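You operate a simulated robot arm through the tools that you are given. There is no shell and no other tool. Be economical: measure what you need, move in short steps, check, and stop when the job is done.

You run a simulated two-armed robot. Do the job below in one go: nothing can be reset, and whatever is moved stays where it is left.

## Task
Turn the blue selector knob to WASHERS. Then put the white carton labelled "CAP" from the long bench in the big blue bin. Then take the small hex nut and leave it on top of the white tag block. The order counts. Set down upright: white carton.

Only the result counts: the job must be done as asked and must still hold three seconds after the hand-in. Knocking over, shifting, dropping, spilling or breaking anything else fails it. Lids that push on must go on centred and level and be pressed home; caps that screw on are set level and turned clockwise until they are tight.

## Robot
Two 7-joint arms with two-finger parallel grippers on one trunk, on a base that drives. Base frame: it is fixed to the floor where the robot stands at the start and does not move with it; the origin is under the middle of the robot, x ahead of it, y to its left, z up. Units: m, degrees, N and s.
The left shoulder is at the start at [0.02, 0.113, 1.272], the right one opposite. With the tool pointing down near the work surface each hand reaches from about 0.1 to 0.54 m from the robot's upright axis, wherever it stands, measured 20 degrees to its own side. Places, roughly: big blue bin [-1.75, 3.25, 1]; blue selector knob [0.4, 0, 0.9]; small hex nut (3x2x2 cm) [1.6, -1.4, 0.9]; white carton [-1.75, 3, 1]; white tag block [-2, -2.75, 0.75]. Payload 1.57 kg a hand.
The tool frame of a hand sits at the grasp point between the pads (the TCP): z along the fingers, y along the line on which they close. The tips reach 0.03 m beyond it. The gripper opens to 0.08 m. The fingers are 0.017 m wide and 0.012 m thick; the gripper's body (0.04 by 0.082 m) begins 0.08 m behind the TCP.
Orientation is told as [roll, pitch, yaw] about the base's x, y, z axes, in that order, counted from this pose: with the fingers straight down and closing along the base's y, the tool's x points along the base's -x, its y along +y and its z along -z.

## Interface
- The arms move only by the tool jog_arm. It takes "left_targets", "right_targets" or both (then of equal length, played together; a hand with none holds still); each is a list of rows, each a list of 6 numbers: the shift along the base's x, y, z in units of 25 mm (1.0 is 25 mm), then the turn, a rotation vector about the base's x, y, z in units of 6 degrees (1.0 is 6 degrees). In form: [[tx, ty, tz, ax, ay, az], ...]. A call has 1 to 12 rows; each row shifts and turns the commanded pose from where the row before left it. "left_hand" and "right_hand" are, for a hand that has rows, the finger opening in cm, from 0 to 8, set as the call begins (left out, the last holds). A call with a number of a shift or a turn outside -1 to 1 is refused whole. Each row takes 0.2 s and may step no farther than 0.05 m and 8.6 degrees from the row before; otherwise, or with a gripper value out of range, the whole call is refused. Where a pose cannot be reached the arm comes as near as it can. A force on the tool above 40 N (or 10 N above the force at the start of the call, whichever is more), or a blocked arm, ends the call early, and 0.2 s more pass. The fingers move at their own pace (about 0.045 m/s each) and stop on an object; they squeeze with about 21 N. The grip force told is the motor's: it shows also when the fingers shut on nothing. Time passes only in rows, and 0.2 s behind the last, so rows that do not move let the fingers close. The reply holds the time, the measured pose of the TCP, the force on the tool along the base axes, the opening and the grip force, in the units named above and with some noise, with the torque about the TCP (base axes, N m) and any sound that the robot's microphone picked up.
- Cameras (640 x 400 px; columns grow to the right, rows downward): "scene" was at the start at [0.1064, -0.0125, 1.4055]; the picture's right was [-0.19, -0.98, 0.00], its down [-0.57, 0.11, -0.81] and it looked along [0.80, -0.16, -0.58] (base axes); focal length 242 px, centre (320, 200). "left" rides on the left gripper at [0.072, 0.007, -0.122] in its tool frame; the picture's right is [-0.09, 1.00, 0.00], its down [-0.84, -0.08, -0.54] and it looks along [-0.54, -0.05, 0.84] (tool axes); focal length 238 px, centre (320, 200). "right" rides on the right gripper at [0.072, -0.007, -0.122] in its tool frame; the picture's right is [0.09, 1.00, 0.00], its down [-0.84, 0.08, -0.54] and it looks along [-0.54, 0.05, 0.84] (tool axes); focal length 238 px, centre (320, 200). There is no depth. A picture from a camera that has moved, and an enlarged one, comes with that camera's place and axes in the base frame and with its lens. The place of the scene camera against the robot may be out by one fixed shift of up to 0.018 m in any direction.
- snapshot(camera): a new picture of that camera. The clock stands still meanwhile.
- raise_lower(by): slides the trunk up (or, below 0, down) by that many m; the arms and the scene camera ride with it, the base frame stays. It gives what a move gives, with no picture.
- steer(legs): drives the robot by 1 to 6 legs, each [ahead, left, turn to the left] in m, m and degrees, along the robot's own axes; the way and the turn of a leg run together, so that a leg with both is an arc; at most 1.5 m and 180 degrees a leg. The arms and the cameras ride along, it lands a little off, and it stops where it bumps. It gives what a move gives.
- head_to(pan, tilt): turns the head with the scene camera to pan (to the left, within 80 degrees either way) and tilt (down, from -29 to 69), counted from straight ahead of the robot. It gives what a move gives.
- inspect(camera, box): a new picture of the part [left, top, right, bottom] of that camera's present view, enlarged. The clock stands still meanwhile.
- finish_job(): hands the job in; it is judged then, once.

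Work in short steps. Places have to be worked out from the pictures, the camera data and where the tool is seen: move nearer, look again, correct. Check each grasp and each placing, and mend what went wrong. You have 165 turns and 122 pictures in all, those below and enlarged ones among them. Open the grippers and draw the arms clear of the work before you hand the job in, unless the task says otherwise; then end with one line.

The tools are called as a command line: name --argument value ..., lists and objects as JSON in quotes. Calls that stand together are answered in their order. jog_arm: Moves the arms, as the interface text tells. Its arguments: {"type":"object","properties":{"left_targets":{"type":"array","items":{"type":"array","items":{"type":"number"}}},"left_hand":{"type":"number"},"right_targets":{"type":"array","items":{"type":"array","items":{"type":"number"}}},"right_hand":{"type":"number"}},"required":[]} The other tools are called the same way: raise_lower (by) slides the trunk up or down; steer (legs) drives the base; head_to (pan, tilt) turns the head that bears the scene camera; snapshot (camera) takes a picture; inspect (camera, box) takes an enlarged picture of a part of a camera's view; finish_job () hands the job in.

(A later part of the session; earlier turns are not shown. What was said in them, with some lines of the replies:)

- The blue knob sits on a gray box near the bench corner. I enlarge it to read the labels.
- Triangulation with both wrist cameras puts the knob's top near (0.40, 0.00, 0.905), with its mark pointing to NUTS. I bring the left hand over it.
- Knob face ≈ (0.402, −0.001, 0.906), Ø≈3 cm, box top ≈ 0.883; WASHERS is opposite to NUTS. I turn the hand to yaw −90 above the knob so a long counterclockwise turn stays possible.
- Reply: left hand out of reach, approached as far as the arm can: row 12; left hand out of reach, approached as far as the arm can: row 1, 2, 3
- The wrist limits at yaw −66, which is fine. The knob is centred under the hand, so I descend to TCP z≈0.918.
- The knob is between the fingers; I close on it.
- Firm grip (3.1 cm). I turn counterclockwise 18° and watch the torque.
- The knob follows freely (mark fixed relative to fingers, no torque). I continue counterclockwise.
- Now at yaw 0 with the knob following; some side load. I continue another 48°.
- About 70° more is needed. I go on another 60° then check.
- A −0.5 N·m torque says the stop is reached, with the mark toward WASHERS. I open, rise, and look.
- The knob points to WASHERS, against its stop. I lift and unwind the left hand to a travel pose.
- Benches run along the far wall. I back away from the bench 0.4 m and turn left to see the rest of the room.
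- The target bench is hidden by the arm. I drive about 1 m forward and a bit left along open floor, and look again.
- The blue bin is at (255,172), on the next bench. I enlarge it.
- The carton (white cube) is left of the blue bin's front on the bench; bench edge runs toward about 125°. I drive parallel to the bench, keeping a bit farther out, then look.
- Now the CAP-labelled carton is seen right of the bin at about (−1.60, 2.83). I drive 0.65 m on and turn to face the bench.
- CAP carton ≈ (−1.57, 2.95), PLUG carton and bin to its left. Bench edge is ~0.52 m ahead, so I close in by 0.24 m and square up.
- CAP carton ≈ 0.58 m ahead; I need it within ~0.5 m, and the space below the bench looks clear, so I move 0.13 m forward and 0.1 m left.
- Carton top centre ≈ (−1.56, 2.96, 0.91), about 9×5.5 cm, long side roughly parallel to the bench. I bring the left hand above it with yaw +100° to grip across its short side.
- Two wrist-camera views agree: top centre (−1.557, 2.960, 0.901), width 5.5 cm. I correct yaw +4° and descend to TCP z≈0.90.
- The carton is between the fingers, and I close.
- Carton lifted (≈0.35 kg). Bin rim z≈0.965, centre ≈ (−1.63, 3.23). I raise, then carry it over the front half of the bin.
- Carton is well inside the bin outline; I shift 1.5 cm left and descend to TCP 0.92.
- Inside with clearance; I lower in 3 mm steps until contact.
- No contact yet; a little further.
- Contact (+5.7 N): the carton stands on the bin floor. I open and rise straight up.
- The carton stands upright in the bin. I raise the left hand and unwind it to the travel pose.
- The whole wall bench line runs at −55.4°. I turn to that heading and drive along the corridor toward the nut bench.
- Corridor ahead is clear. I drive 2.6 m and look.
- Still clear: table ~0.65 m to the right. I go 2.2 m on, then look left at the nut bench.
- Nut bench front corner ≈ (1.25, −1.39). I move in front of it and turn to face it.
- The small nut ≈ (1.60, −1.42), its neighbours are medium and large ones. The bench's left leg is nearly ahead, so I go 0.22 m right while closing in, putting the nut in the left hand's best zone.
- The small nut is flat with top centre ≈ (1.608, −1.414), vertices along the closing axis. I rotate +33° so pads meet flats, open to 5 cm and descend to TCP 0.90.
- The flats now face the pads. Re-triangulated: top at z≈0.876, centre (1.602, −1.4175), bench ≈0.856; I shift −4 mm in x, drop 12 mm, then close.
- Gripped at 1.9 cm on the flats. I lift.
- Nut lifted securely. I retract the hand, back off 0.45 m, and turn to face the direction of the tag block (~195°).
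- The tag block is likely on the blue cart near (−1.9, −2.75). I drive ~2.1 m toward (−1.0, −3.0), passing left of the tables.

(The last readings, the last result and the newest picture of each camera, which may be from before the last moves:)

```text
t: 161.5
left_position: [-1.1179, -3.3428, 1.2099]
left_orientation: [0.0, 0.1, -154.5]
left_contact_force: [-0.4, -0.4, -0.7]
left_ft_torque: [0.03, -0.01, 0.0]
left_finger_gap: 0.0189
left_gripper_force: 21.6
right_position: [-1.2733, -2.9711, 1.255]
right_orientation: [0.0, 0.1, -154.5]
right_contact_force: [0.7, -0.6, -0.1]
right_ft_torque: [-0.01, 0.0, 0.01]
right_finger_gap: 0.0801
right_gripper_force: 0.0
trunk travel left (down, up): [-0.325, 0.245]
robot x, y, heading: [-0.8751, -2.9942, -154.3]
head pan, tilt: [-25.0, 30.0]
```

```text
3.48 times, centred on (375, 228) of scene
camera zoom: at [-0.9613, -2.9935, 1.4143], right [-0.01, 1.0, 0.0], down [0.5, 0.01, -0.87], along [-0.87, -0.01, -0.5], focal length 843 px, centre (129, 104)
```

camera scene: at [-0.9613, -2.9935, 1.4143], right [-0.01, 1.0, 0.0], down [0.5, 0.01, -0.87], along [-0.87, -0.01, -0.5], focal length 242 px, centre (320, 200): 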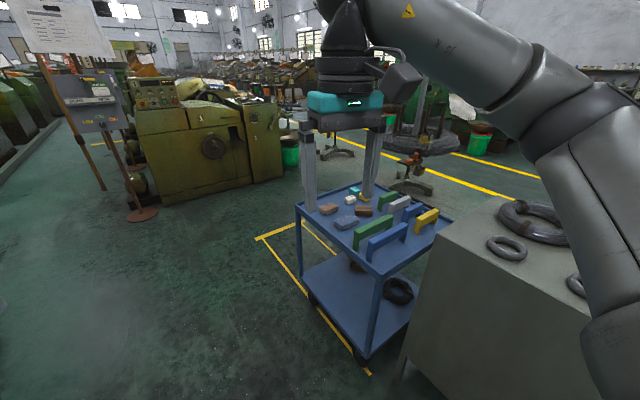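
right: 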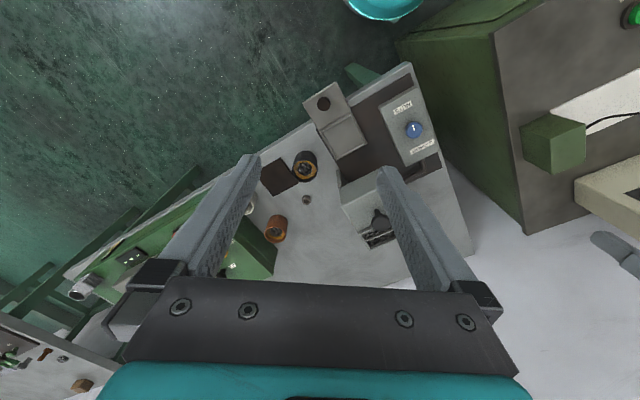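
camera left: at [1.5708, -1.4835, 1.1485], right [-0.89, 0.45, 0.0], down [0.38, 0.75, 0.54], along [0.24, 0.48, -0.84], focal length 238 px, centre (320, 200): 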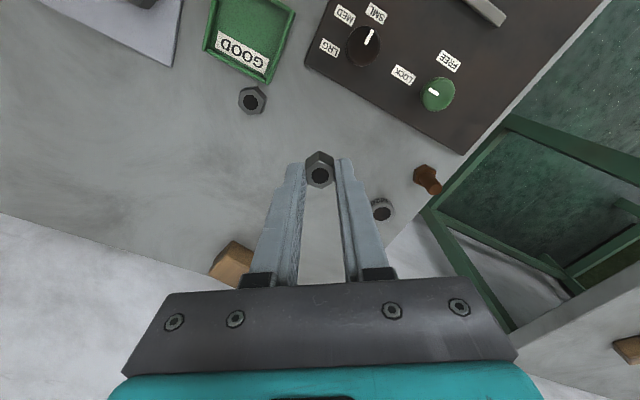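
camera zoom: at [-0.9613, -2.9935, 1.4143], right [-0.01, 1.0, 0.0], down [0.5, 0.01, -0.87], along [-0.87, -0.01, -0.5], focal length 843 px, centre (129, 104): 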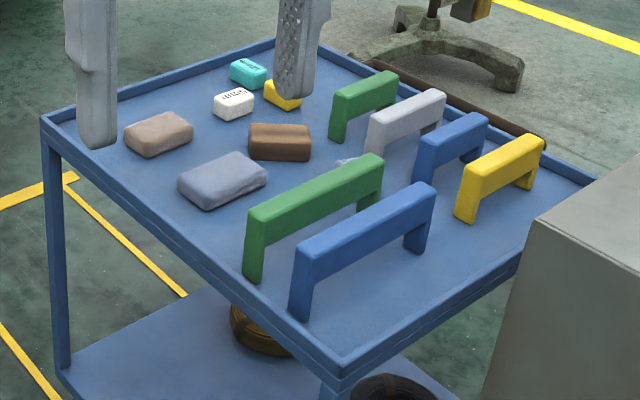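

The white tag block is at about (−2.12, −2.84) on the cart, closest to the cart's far end. I go round the cart's left side to stand at that far end.

steer --legs '[[0, 0, 10.5], [1.45, 0, 0]]'

head_to --pan -60 --tilt 30

snapshot --camera "scene"

```text
t: 169.5
left_position: [-2.2454, -4.2278, 1.2101]
left_orientation: [0.0, -0.1, -144.9]
left_contact_force: [0.1, 0.2, 0.2]
left_ft_torque: [-0.02, -0.02, -0.01]
left_finger_gap: 0.0189
left_gripper_force: 20.8
right_position: [-2.4603, -3.8868, 1.2541]
right_orientation: [0.0, 0.0, -145.0]
right_contact_force: [-0.6, 0.5, 0.4]
right_ft_torque: [-0.02, 0.02, 0.02]
right_finger_gap: 0.0803
right_gripper_force: 0.1
trunk travel left (down, up): [-0.325, 0.245]
robot x, y, heading: [-2.0626, -3.841, -144.9]
head pan, tilt: [-25.0, 30.0]
```

```text
t: 170.5
left_position: [-2.2469, -4.2288, 1.209]
left_orientation: [0.0, 0.0, -144.9]
left_contact_force: [1.1, -0.2, -0.2]
left_ft_torque: [-0.03, 0.02, -0.01]
left_finger_gap: 0.019
left_gripper_force: 21.3
right_position: [-2.4591, -3.8853, 1.2554]
right_orientation: [0.0, 0.1, -145.0]
right_contact_force: [0.0, -0.4, 0.3]
right_ft_torque: [0.02, 0.01, -0.03]
right_finger_gap: 0.0801
right_gripper_force: 0.0
trunk travel left (down, up): [-0.325, 0.245]
robot x, y, heading: [-2.0603, -3.8394, -145.0]
head pan, tilt: [-60.0, 30.0]
```

```text
64 pictures are left
camera scene: at [-2.1416, -3.8039, 1.4143], right [0.42, 0.91, 0.0], down [0.45, -0.21, -0.87], along [-0.79, 0.36, -0.5], focal length 242 px, centre (320, 200)
```

scene: 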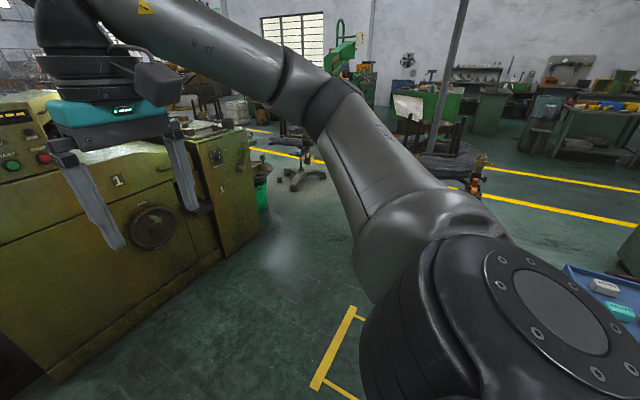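

Floor there is free. I sidestep right 0.65 m and turn around to face the cart's end.

steer --legs '[[0.08, -0.65, 0], [0, 0, -90], [0, 0, -89]]'

head_to --pan 0 --tilt 45

snapshot --camera "scene"

```text
t: 181.7
left_position: [-2.3189, -2.9656, 1.2095]
left_orientation: [0.0, 0.0, 36.6]
left_contact_force: [-0.3, 0.0, -0.1]
left_ft_torque: [0.01, 0.01, 0.0]
left_finger_gap: 0.0189
left_gripper_force: 20.9
right_position: [-2.0976, -3.3012, 1.2552]
right_orientation: [0.1, -0.1, 36.6]
right_contact_force: [0.4, -0.3, -0.8]
right_ft_torque: [-0.03, -0.01, 0.0]
right_finger_gap: 0.0802
right_gripper_force: 0.1
trunk travel left (down, up): [-0.325, 0.245]
robot x, y, heading: [-2.4928, -3.358, 36.6]
head pan, tilt: [-60.0, 30.0]
```

```text
t: 183.0
left_position: [-2.318, -2.9658, 1.2098]
left_orientation: [0.1, 0.0, 36.7]
left_contact_force: [0.3, -0.1, -0.5]
left_ft_torque: [0.01, -0.02, -0.02]
left_finger_gap: 0.019
left_gripper_force: 20.8
right_position: [-2.0974, -3.3011, 1.2548]
right_orientation: [-0.1, -0.1, 36.6]
right_contact_force: [0.1, -1.5, 0.3]
right_ft_torque: [0.0, -0.02, 0.02]
right_finger_gap: 0.0798
right_gripper_force: 0.0
trunk travel left (down, up): [-0.325, 0.245]
robot x, y, heading: [-2.4938, -3.3566, 36.6]
head pan, tilt: [0.0, 45.0]
```

```text
63 pictures are left
camera scene: at [-2.41, -3.2985, 1.3917], right [0.6, -0.8, 0.0], down [-0.57, -0.42, -0.71], along [0.57, 0.42, -0.71], focal length 242 px, centre (320, 200)
```

scene: 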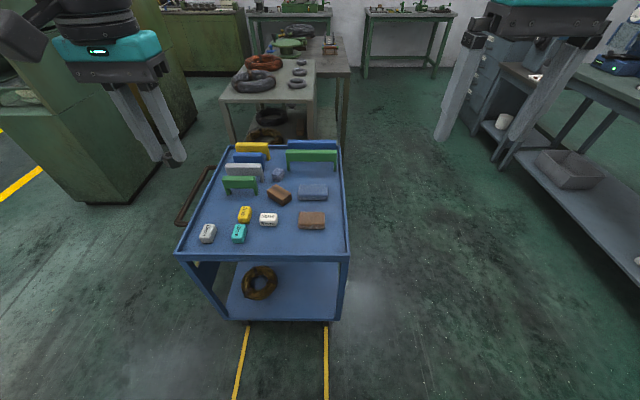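

inspect --camera "scene" --box '[180, 160, 350, 265]'

```text
3.76 times, centred on (265, 212) of scene
camera zoom: at [-2.41, -3.2985, 1.3917], right [0.6, -0.8, 0.0], down [-0.57, -0.42, -0.71], along [0.57, 0.42, -0.71], focal length 912 px, centre (527, 153)
```

zoom: 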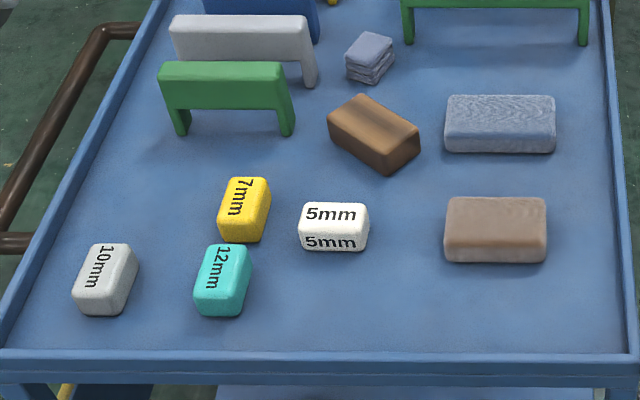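

The white tag block is the "5mm" one at ≈ (−2.07, −2.82). I drive 0.24 m forward and lower the trunk 0.1 m since the cart is low.

steer --legs '[[0.23, 0, 0]]'

raise_lower --by -0.1

snapshot --camera "scene"

snapshot --camera "left"

```text
t: 184.7
left_position: [-2.1352, -2.8292, 1.2099]
left_orientation: [-0.1, 0.0, 36.6]
left_contact_force: [0.7, -0.5, -0.4]
left_ft_torque: [0.0, 0.01, 0.02]
left_finger_gap: 0.0189
left_gripper_force: 20.4
right_position: [-1.9129, -3.165, 1.2545]
right_orientation: [0.0, 0.0, 36.5]
right_contact_force: [-0.4, 0.2, -1.0]
right_ft_torque: [0.01, 0.01, 0.0]
right_finger_gap: 0.0801
right_gripper_force: 0.1
trunk travel left (down, up): [-0.325, 0.245]
robot x, y, heading: [-2.3129, -3.2233, 36.4]
head pan, tilt: [0.0, 45.0]
```

```text
t: 186.0
left_position: [-2.1375, -2.8294, 1.1099]
left_orientation: [0.0, -0.2, 36.6]
left_contact_force: [-0.8, 1.4, -0.4]
left_ft_torque: [-0.04, -0.03, -0.01]
left_finger_gap: 0.0187
left_gripper_force: 20.7
right_position: [-1.9141, -3.1648, 1.1547]
right_orientation: [0.0, 0.0, 36.6]
right_contact_force: [-0.6, 0.9, 0.6]
right_ft_torque: [-0.02, 0.04, 0.02]
right_finger_gap: 0.0804
right_gripper_force: 0.1
trunk travel left (down, up): [-0.225, 0.345]
robot x, y, heading: [-2.3116, -3.2225, 36.8]
head pan, tilt: [0.0, 45.0]
```

```text
61 pictures are left
camera scene: at [-2.2277, -3.1629, 1.2917], right [0.6, -0.8, 0.0], down [-0.57, -0.42, -0.71], along [0.57, 0.42, -0.71], focal length 242 px, centre (320, 200)
```

scene: 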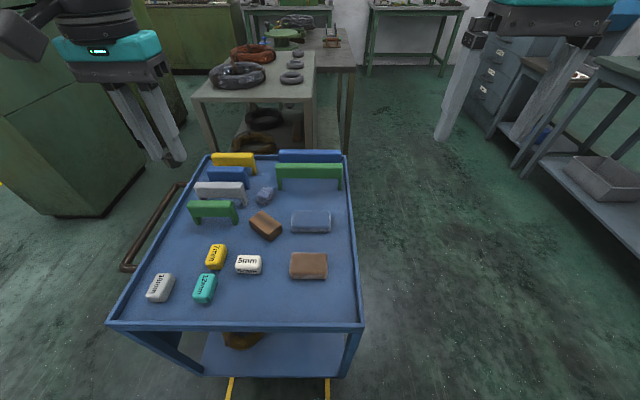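

```text
60 pictures are left
camera left: at [-2.1978, -2.8682, 1.2315], right [-0.52, 0.85, 0.0], down [0.72, 0.44, 0.54], along [0.46, 0.28, -0.84], focal length 238 px, centre (320, 200)
```

left: 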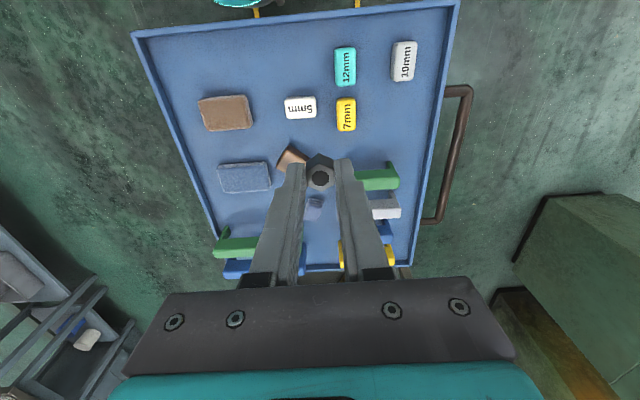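

Tag block ≈ (−2.096, −2.852), top near z 0.74. I move the nut above it to z 0.95.

jog_arm --left_targets '[[0.235, -0.13, -0.9, 0, 0, 0], [0.235, -0.13, -0.9, 0, 0, 0], [0.235, -0.13, -0.9, 0, 0, 0], [0.235, -0.13, -0.9, 0, 0, 0], [0.235, -0.13, -0.9, 0, 0, 0], [0.235, -0.13, -0.9, 0, 0, 0], [0.235, -0.13, -0.9, 0, 0, 0], [0, 0, 0, 0, 0, 0]]'

snapshot --camera "left"

inspect --camera "left" --box '[240, 60, 400, 200]'

```text
t: 187.8
left_position: [-2.0945, -2.8507, 0.9508]
left_orientation: [-0.1, 0.1, 36.6]
left_contact_force: [1.3, -0.6, -1.1]
left_ft_torque: [0.03, 0.03, 0.0]
left_finger_gap: 0.0189
left_gripper_force: 21.2
right_position: [-1.914, -3.1655, 1.1543]
right_orientation: [0.0, 0.1, 36.7]
right_contact_force: [-0.8, -0.2, -0.4]
right_ft_torque: [0.01, 0.02, -0.01]
right_finger_gap: 0.0799
right_gripper_force: 0.2
trunk travel left (down, up): [-0.225, 0.345]
robot x, y, heading: [-2.3131, -3.217, 36.4]
head pan, tilt: [0.0, 45.0]
```

```text
59 pictures are left
camera left: at [-2.1554, -2.8895, 1.0725], right [-0.52, 0.85, 0.0], down [0.72, 0.44, 0.54], along [0.46, 0.28, -0.84], focal length 238 px, centre (320, 200)
```

left: 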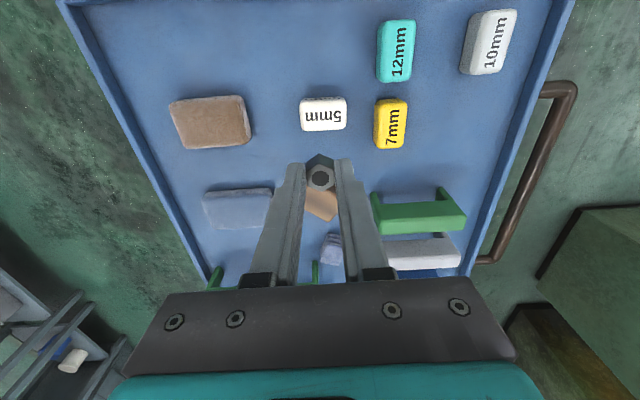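

```text
2.86 times, centred on (320, 130) of left
camera zoom: at [-2.1554, -2.8895, 1.0725], right [-0.52, 0.85, 0.0], down [0.72, 0.44, 0.54], along [0.46, 0.28, -0.84], focal length 681 px, centre (320, 400)
```

zoom: 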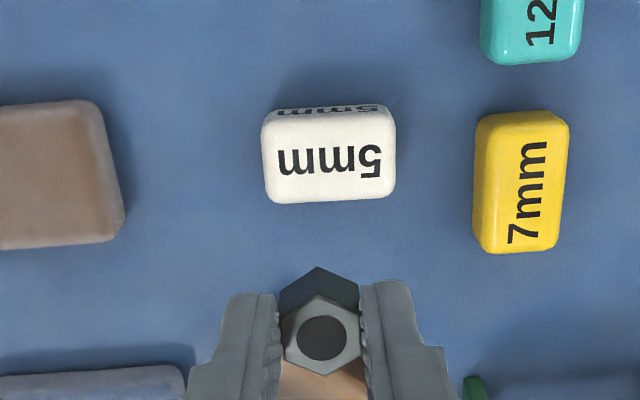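

Block centre refined to ≈ (−2.100, −2.851). I shift −5 mm in x and drop to TCP 0.86 for another look.

jog_arm --left_targets '[[-0.2, 0, -0.9, 0, 0, 0], [0, 0, -0.9, 0, 0, 0], [0, 0, -0.9, 0, 0, 0], [0, 0, -0.9, 0, 0, 0], [0, 0, 0, 0, 0, 0]]'

inspect --camera "left" --box '[240, 60, 400, 200]'

inspect --camera "scene" --box '[160, 200, 340, 310]'

```text
t: 189.0
left_position: [-2.1012, -2.8516, 0.8609]
left_orientation: [0.0, -0.1, 36.6]
left_contact_force: [0.3, -0.1, -0.6]
left_ft_torque: [0.02, 0.0, -0.02]
left_finger_gap: 0.0188
left_gripper_force: 21.0
right_position: [-1.9139, -3.1645, 1.1553]
right_orientation: [0.1, 0.0, 36.6]
right_contact_force: [0.4, -0.1, 0.1]
right_ft_torque: [-0.04, -0.01, -0.01]
right_finger_gap: 0.0799
right_gripper_force: 0.0
trunk travel left (down, up): [-0.225, 0.345]
robot x, y, heading: [-2.3086, -3.2212, 36.7]
head pan, tilt: [0.0, 45.0]
```

```text
2.86 times, centred on (320, 130) of left
camera zoom: at [-2.1622, -2.8902, 0.9825], right [-0.52, 0.85, 0.0], down [0.72, 0.44, 0.54], along [0.46, 0.28, -0.84], focal length 681 px, centre (320, 400)
```

zoom: 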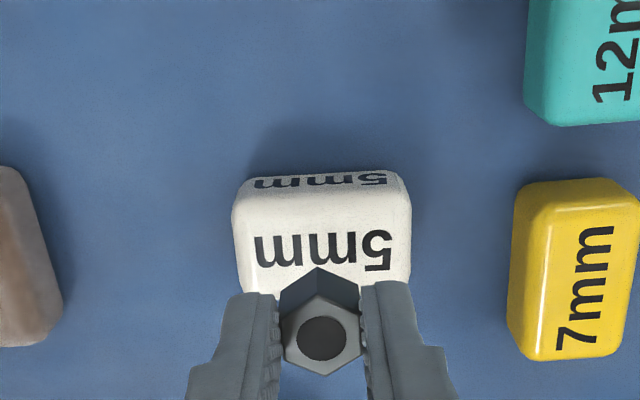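

```text
3.56 times, centred on (250, 255) of scene
camera zoom: at [-2.2276, -3.1628, 1.2917], right [0.6, -0.8, 0.0], down [-0.57, -0.42, -0.71], along [0.57, 0.42, -0.71], focal length 862 px, centre (569, 4)
```

zoom: 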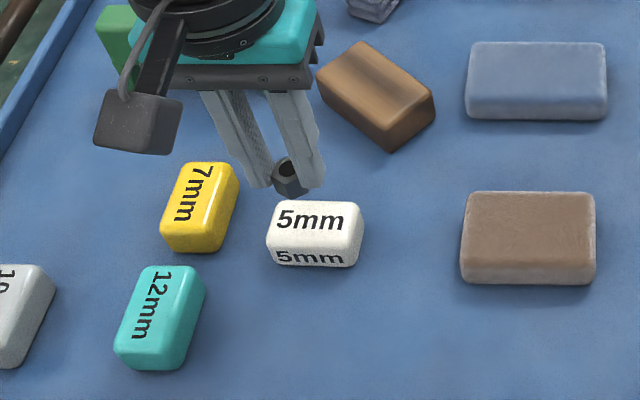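

Size scaling gives block top z≈0.771 and centre (−2.097, −2.850). I centre the nut and lower to ~1 cm above.

jog_arm --left_targets '[[0.28, 0.14, 0, 0, 0, 0], [0, 0, -0.6, 0, 0, 0], [0, 0, -0.6, 0, 0, 0], [0, 0, -0.4, 0, 0, 0], [0, 0, 0, 0, 0, 0]]'

inspect --camera "left" --box '[240, 100, 400, 240]'

inspect --camera "scene" --box '[200, 220, 300, 300]'

```text
t: 190.2
left_position: [-2.0931, -2.8478, 0.8219]
left_orientation: [-0.1, 0.0, 36.6]
left_contact_force: [0.9, 0.9, -0.2]
left_ft_torque: [0.02, 0.01, 0.03]
left_finger_gap: 0.0191
left_gripper_force: 21.6
right_position: [-1.9152, -3.1652, 1.1547]
right_orientation: [0.0, 0.0, 36.7]
right_contact_force: [-0.3, -0.7, -0.2]
right_ft_torque: [-0.01, 0.0, 0.0]
right_finger_gap: 0.0801
right_gripper_force: 0.0
trunk travel left (down, up): [-0.225, 0.345]
robot x, y, heading: [-2.3089, -3.2215, 36.5]
head pan, tilt: [0.0, 45.0]
```

```text
2.86 times, centred on (320, 170) of left
camera zoom: at [-2.1543, -2.8868, 0.9437], right [-0.52, 0.85, 0.0], down [0.72, 0.44, 0.54], along [0.46, 0.28, -0.84], focal length 681 px, centre (320, 286)
```

zoom: 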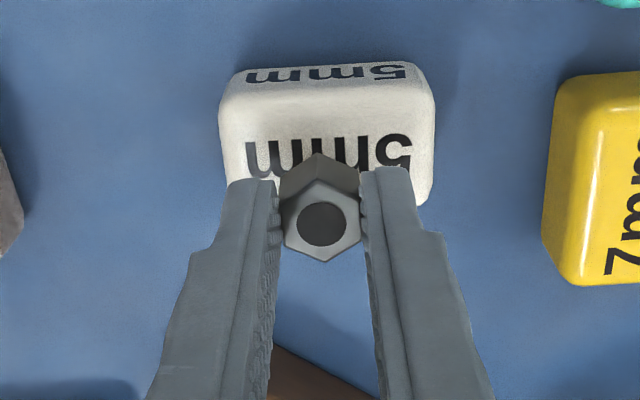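

```text
5.00 times, centred on (250, 260) of scene
camera zoom: at [-2.2276, -3.1628, 1.2917], right [0.6, -0.8, 0.0], down [-0.57, -0.42, -0.71], along [0.57, 0.42, -0.71], focal length 1212 px, centre (670, -100)
```

zoom: 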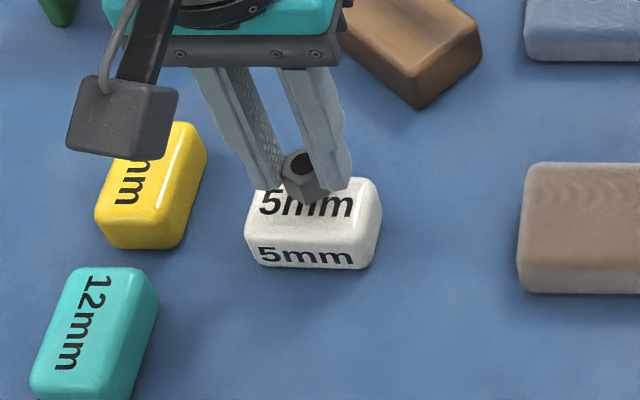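

Nut lies centred over the block, about 1.5 cm above. I lower in small steps to contact.

jog_arm --left_targets '[[0, 0, -0.12, 0, 0, 0], [0, 0, -0.12, 0, 0, 0], [0, 0, -0.12, 0, 0, 0], [0, 0, -0.08, 0, 0, 0]]'

inspect --camera "scene" --box '[200, 220, 300, 300]'

```text
t: 191.2
left_position: [-2.0916, -2.8466, 0.8129]
left_orientation: [-0.1, -0.3, 36.6]
left_contact_force: [-1.1, 0.0, 14.3]
left_ft_torque: [0.04, 0.0, 0.01]
left_finger_gap: 0.0191
left_gripper_force: 20.8
right_position: [-1.9149, -3.1656, 1.1555]
right_orientation: [0.0, 0.0, 36.6]
right_contact_force: [-0.2, -0.8, 0.6]
right_ft_torque: [-0.01, 0.01, 0.01]
right_finger_gap: 0.0802
right_gripper_force: 0.2
trunk travel left (down, up): [-0.225, 0.345]
robot x, y, heading: [-2.3107, -3.2251, 36.6]
head pan, tilt: [0.0, 45.0]
```

```text
5.00 times, centred on (250, 260) of scene
camera zoom: at [-2.2281, -3.1636, 1.2919], right [0.6, -0.8, 0.0], down [-0.57, -0.42, -0.71], along [0.57, 0.42, -0.71], focal length 1212 px, centre (670, -100)
```

zoom: 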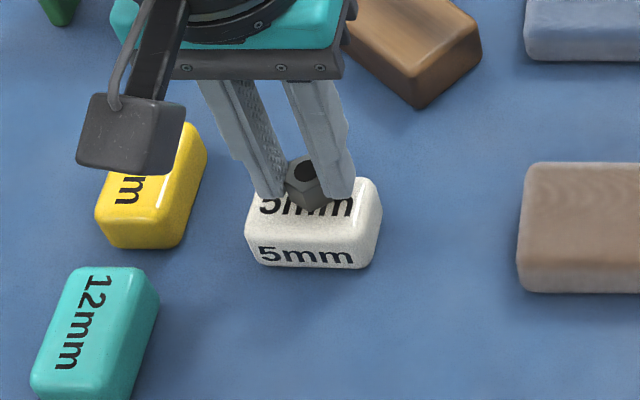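

Contact (14 N) with the nut on the block's top. I ease 1 mm, open slowly, check.

jog_arm --left_targets '[[0, 0, 0.05, 0, 0, 0]]'

jog_arm --left_targets '[[0, 0, 0, 0, 0, 0], [0, 0, 0, 0, 0, 0], [0, 0, 0, 0, 0, 0]]' --left_hand 3.5

inspect --camera "left" --box '[240, 100, 400, 240]'

```text
t: 191.6
left_position: [-2.0923, -2.8491, 0.8127]
left_orientation: [-0.1, -0.3, 36.6]
left_contact_force: [2.8, 2.2, 10.8]
left_ft_torque: [0.14, -0.16, 0.01]
left_finger_gap: 0.019
left_gripper_force: 20.6
right_position: [-1.9155, -3.1653, 1.1548]
right_orientation: [0.1, 0.1, 36.6]
right_contact_force: [0.0, 1.1, -0.1]
right_ft_torque: [0.0, 0.0, 0.0]
right_finger_gap: 0.08
right_gripper_force: 0.0
trunk travel left (down, up): [-0.225, 0.345]
robot x, y, heading: [-2.3144, -3.2201, 36.4]
head pan, tilt: [0.0, 45.0]
```

```text
t: 192.4
left_position: [-2.0931, -2.8482, 0.8117]
left_orientation: [0.0, -0.1, 36.7]
left_contact_force: [0.2, -0.3, 0.2]
left_ft_torque: [-0.02, 0.02, 0.03]
left_finger_gap: 0.0349
left_gripper_force: 0.2
right_position: [-1.9153, -3.1651, 1.1547]
right_orientation: [0.0, -0.1, 36.6]
right_contact_force: [0.6, 0.5, 0.3]
right_ft_torque: [0.03, 0.02, 0.0]
right_finger_gap: 0.0799
right_gripper_force: 0.1
trunk travel left (down, up): [-0.225, 0.345]
robot x, y, heading: [-2.3106, -3.2256, 36.8]
head pan, tilt: [0.0, 45.0]
```

```text
2.86 times, centred on (320, 170) of left
camera zoom: at [-2.1547, -2.8866, 0.9338], right [-0.52, 0.85, 0.0], down [0.72, 0.44, 0.54], along [0.46, 0.28, -0.84], focal length 681 px, centre (320, 286)
```

zoom: 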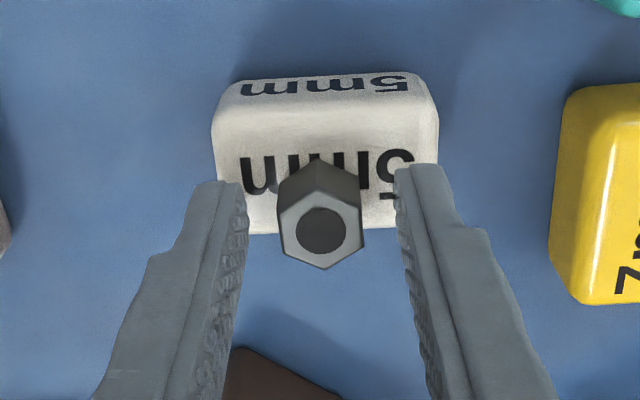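

The nut stands freely on the block. I rise straight up.

jog_arm --left_targets '[[0, 0, 0.3, 0, 0, 0], [0, 0, 0.8, 0, 0, 0], [0, 0, 1, 0, 0, 0], [0, 0, 1, 0, 0, 0], [0, 0, 1, 0, 0, 0], [0, 0, 1, 0, 0, 0], [0, 0, 1, 0, 0, 0], [0, 0, 1, 0, 0, 0], [0, 0, 1, 0, 0, 0]]'

inspect --camera "left" --box '[240, 60, 400, 200]'

inspect --camera "scene" --box '[160, 200, 340, 310]'

```text
t: 194.4
left_position: [-2.0927, -2.8494, 1.0142]
left_orientation: [0.0, 0.1, 36.6]
left_contact_force: [0.6, 0.5, 0.2]
left_ft_torque: [0.0, 0.01, 0.0]
left_finger_gap: 0.0349
left_gripper_force: 0.3
right_position: [-1.9151, -3.1672, 1.1549]
right_orientation: [0.1, 0.1, 36.7]
right_contact_force: [1.0, -0.4, 0.2]
right_ft_torque: [0.0, 0.0, 0.0]
right_finger_gap: 0.08
right_gripper_force: 0.1
trunk travel left (down, up): [-0.225, 0.345]
robot x, y, heading: [-2.3113, -3.2199, 36.6]
head pan, tilt: [0.0, 45.0]
```

```text
2.86 times, centred on (320, 130) of left
camera zoom: at [-2.1539, -2.8875, 1.1362], right [-0.52, 0.85, 0.0], down [0.72, 0.44, 0.54], along [0.46, 0.28, -0.84], focal length 681 px, centre (320, 400)
```

zoom: 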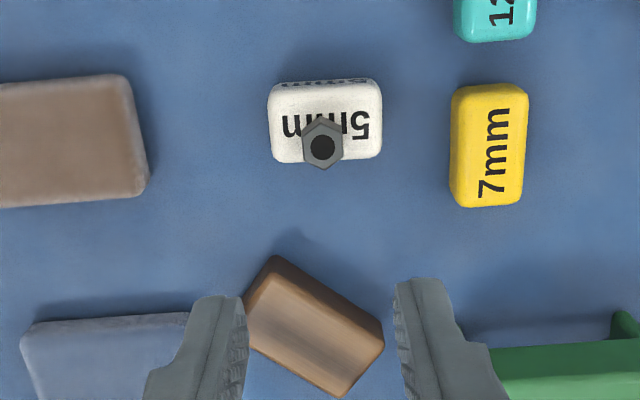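

```text
3.56 times, centred on (250, 255) of scene
camera zoom: at [-2.2276, -3.1629, 1.2917], right [0.6, -0.8, 0.0], down [-0.57, -0.42, -0.71], along [0.57, 0.42, -0.71], focal length 862 px, centre (569, 4)
```

zoom: 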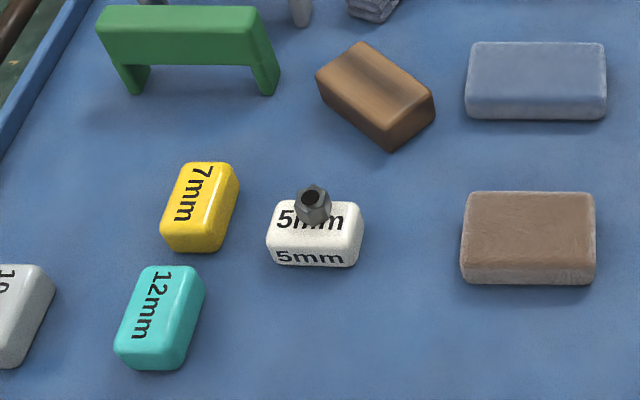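

The nut rests flat on the white tag block and nothing else moved. I open the hand fully, raise and draw back clear, then hand in.

jog_arm --left_targets '[[0, 0, 1, 0, 0, 0], [0, 0, 1, 0, 0, 0], [0, 0, 1, 0, 0, 0], [0, 0, 1, 0, 0, 0], [0, 0, 0, 0, 0, 0]]' --left_hand 8

steer --legs '[[-0.25, 0, 0]]'

snapshot --camera "scene"

```text
t: 195.6
left_position: [-2.0943, -2.8473, 1.1145]
left_orientation: [0.0, 0.0, 36.6]
left_contact_force: [0.3, -0.6, 0.5]
left_ft_torque: [-0.03, -0.01, 0.01]
left_finger_gap: 0.08
left_gripper_force: 0.1
right_position: [-1.9139, -3.1648, 1.1544]
right_orientation: [0.0, 0.0, 36.6]
right_contact_force: [0.3, 0.2, -0.4]
right_ft_torque: [0.0, 0.02, 0.0]
right_finger_gap: 0.0797
right_gripper_force: 0.1
trunk travel left (down, up): [-0.225, 0.345]
robot x, y, heading: [-2.3094, -3.2202, 36.9]
head pan, tilt: [0.0, 45.0]
```

```text
t: 197.5
left_position: [-2.2926, -2.9989, 1.1144]
left_orientation: [0.0, -0.1, 36.2]
left_contact_force: [0.1, 0.1, -0.1]
left_ft_torque: [0.0, -0.04, 0.04]
left_finger_gap: 0.0801
left_gripper_force: 0.0
right_position: [-2.1161, -3.3159, 1.1543]
right_orientation: [0.0, 0.0, 36.1]
right_contact_force: [-0.3, -0.2, -0.3]
right_ft_torque: [0.0, -0.03, 0.02]
right_finger_gap: 0.0802
right_gripper_force: 0.1
trunk travel left (down, up): [-0.225, 0.345]
robot x, y, heading: [-2.5101, -3.3677, 36.3]
head pan, tilt: [0.0, 45.0]
```

```text
49 pictures are left
camera scene: at [-2.4288, -3.3121, 1.2917], right [0.59, -0.81, 0.0], down [-0.57, -0.42, -0.71], along [0.57, 0.42, -0.71], focal length 242 px, centre (320, 200)
```

scene: 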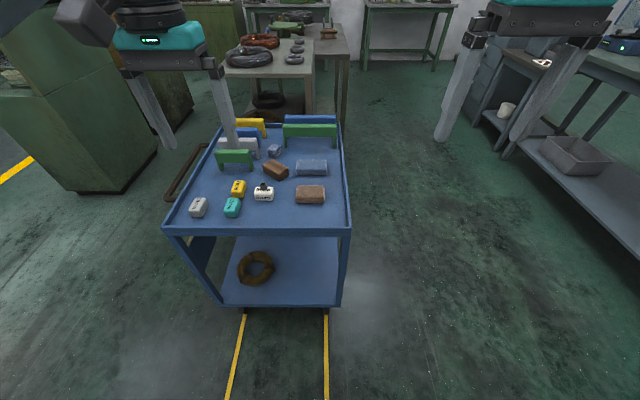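

All three steps are done, the arms are clear and the grippers open, so I hand in.

finish_job

```text
The job is handed in.
```

I handed the job in with the knob turned to WASHERS, the CAP carton standing upright in the big blue bin, and the small hex nut resting on the white "5mm" tag block.
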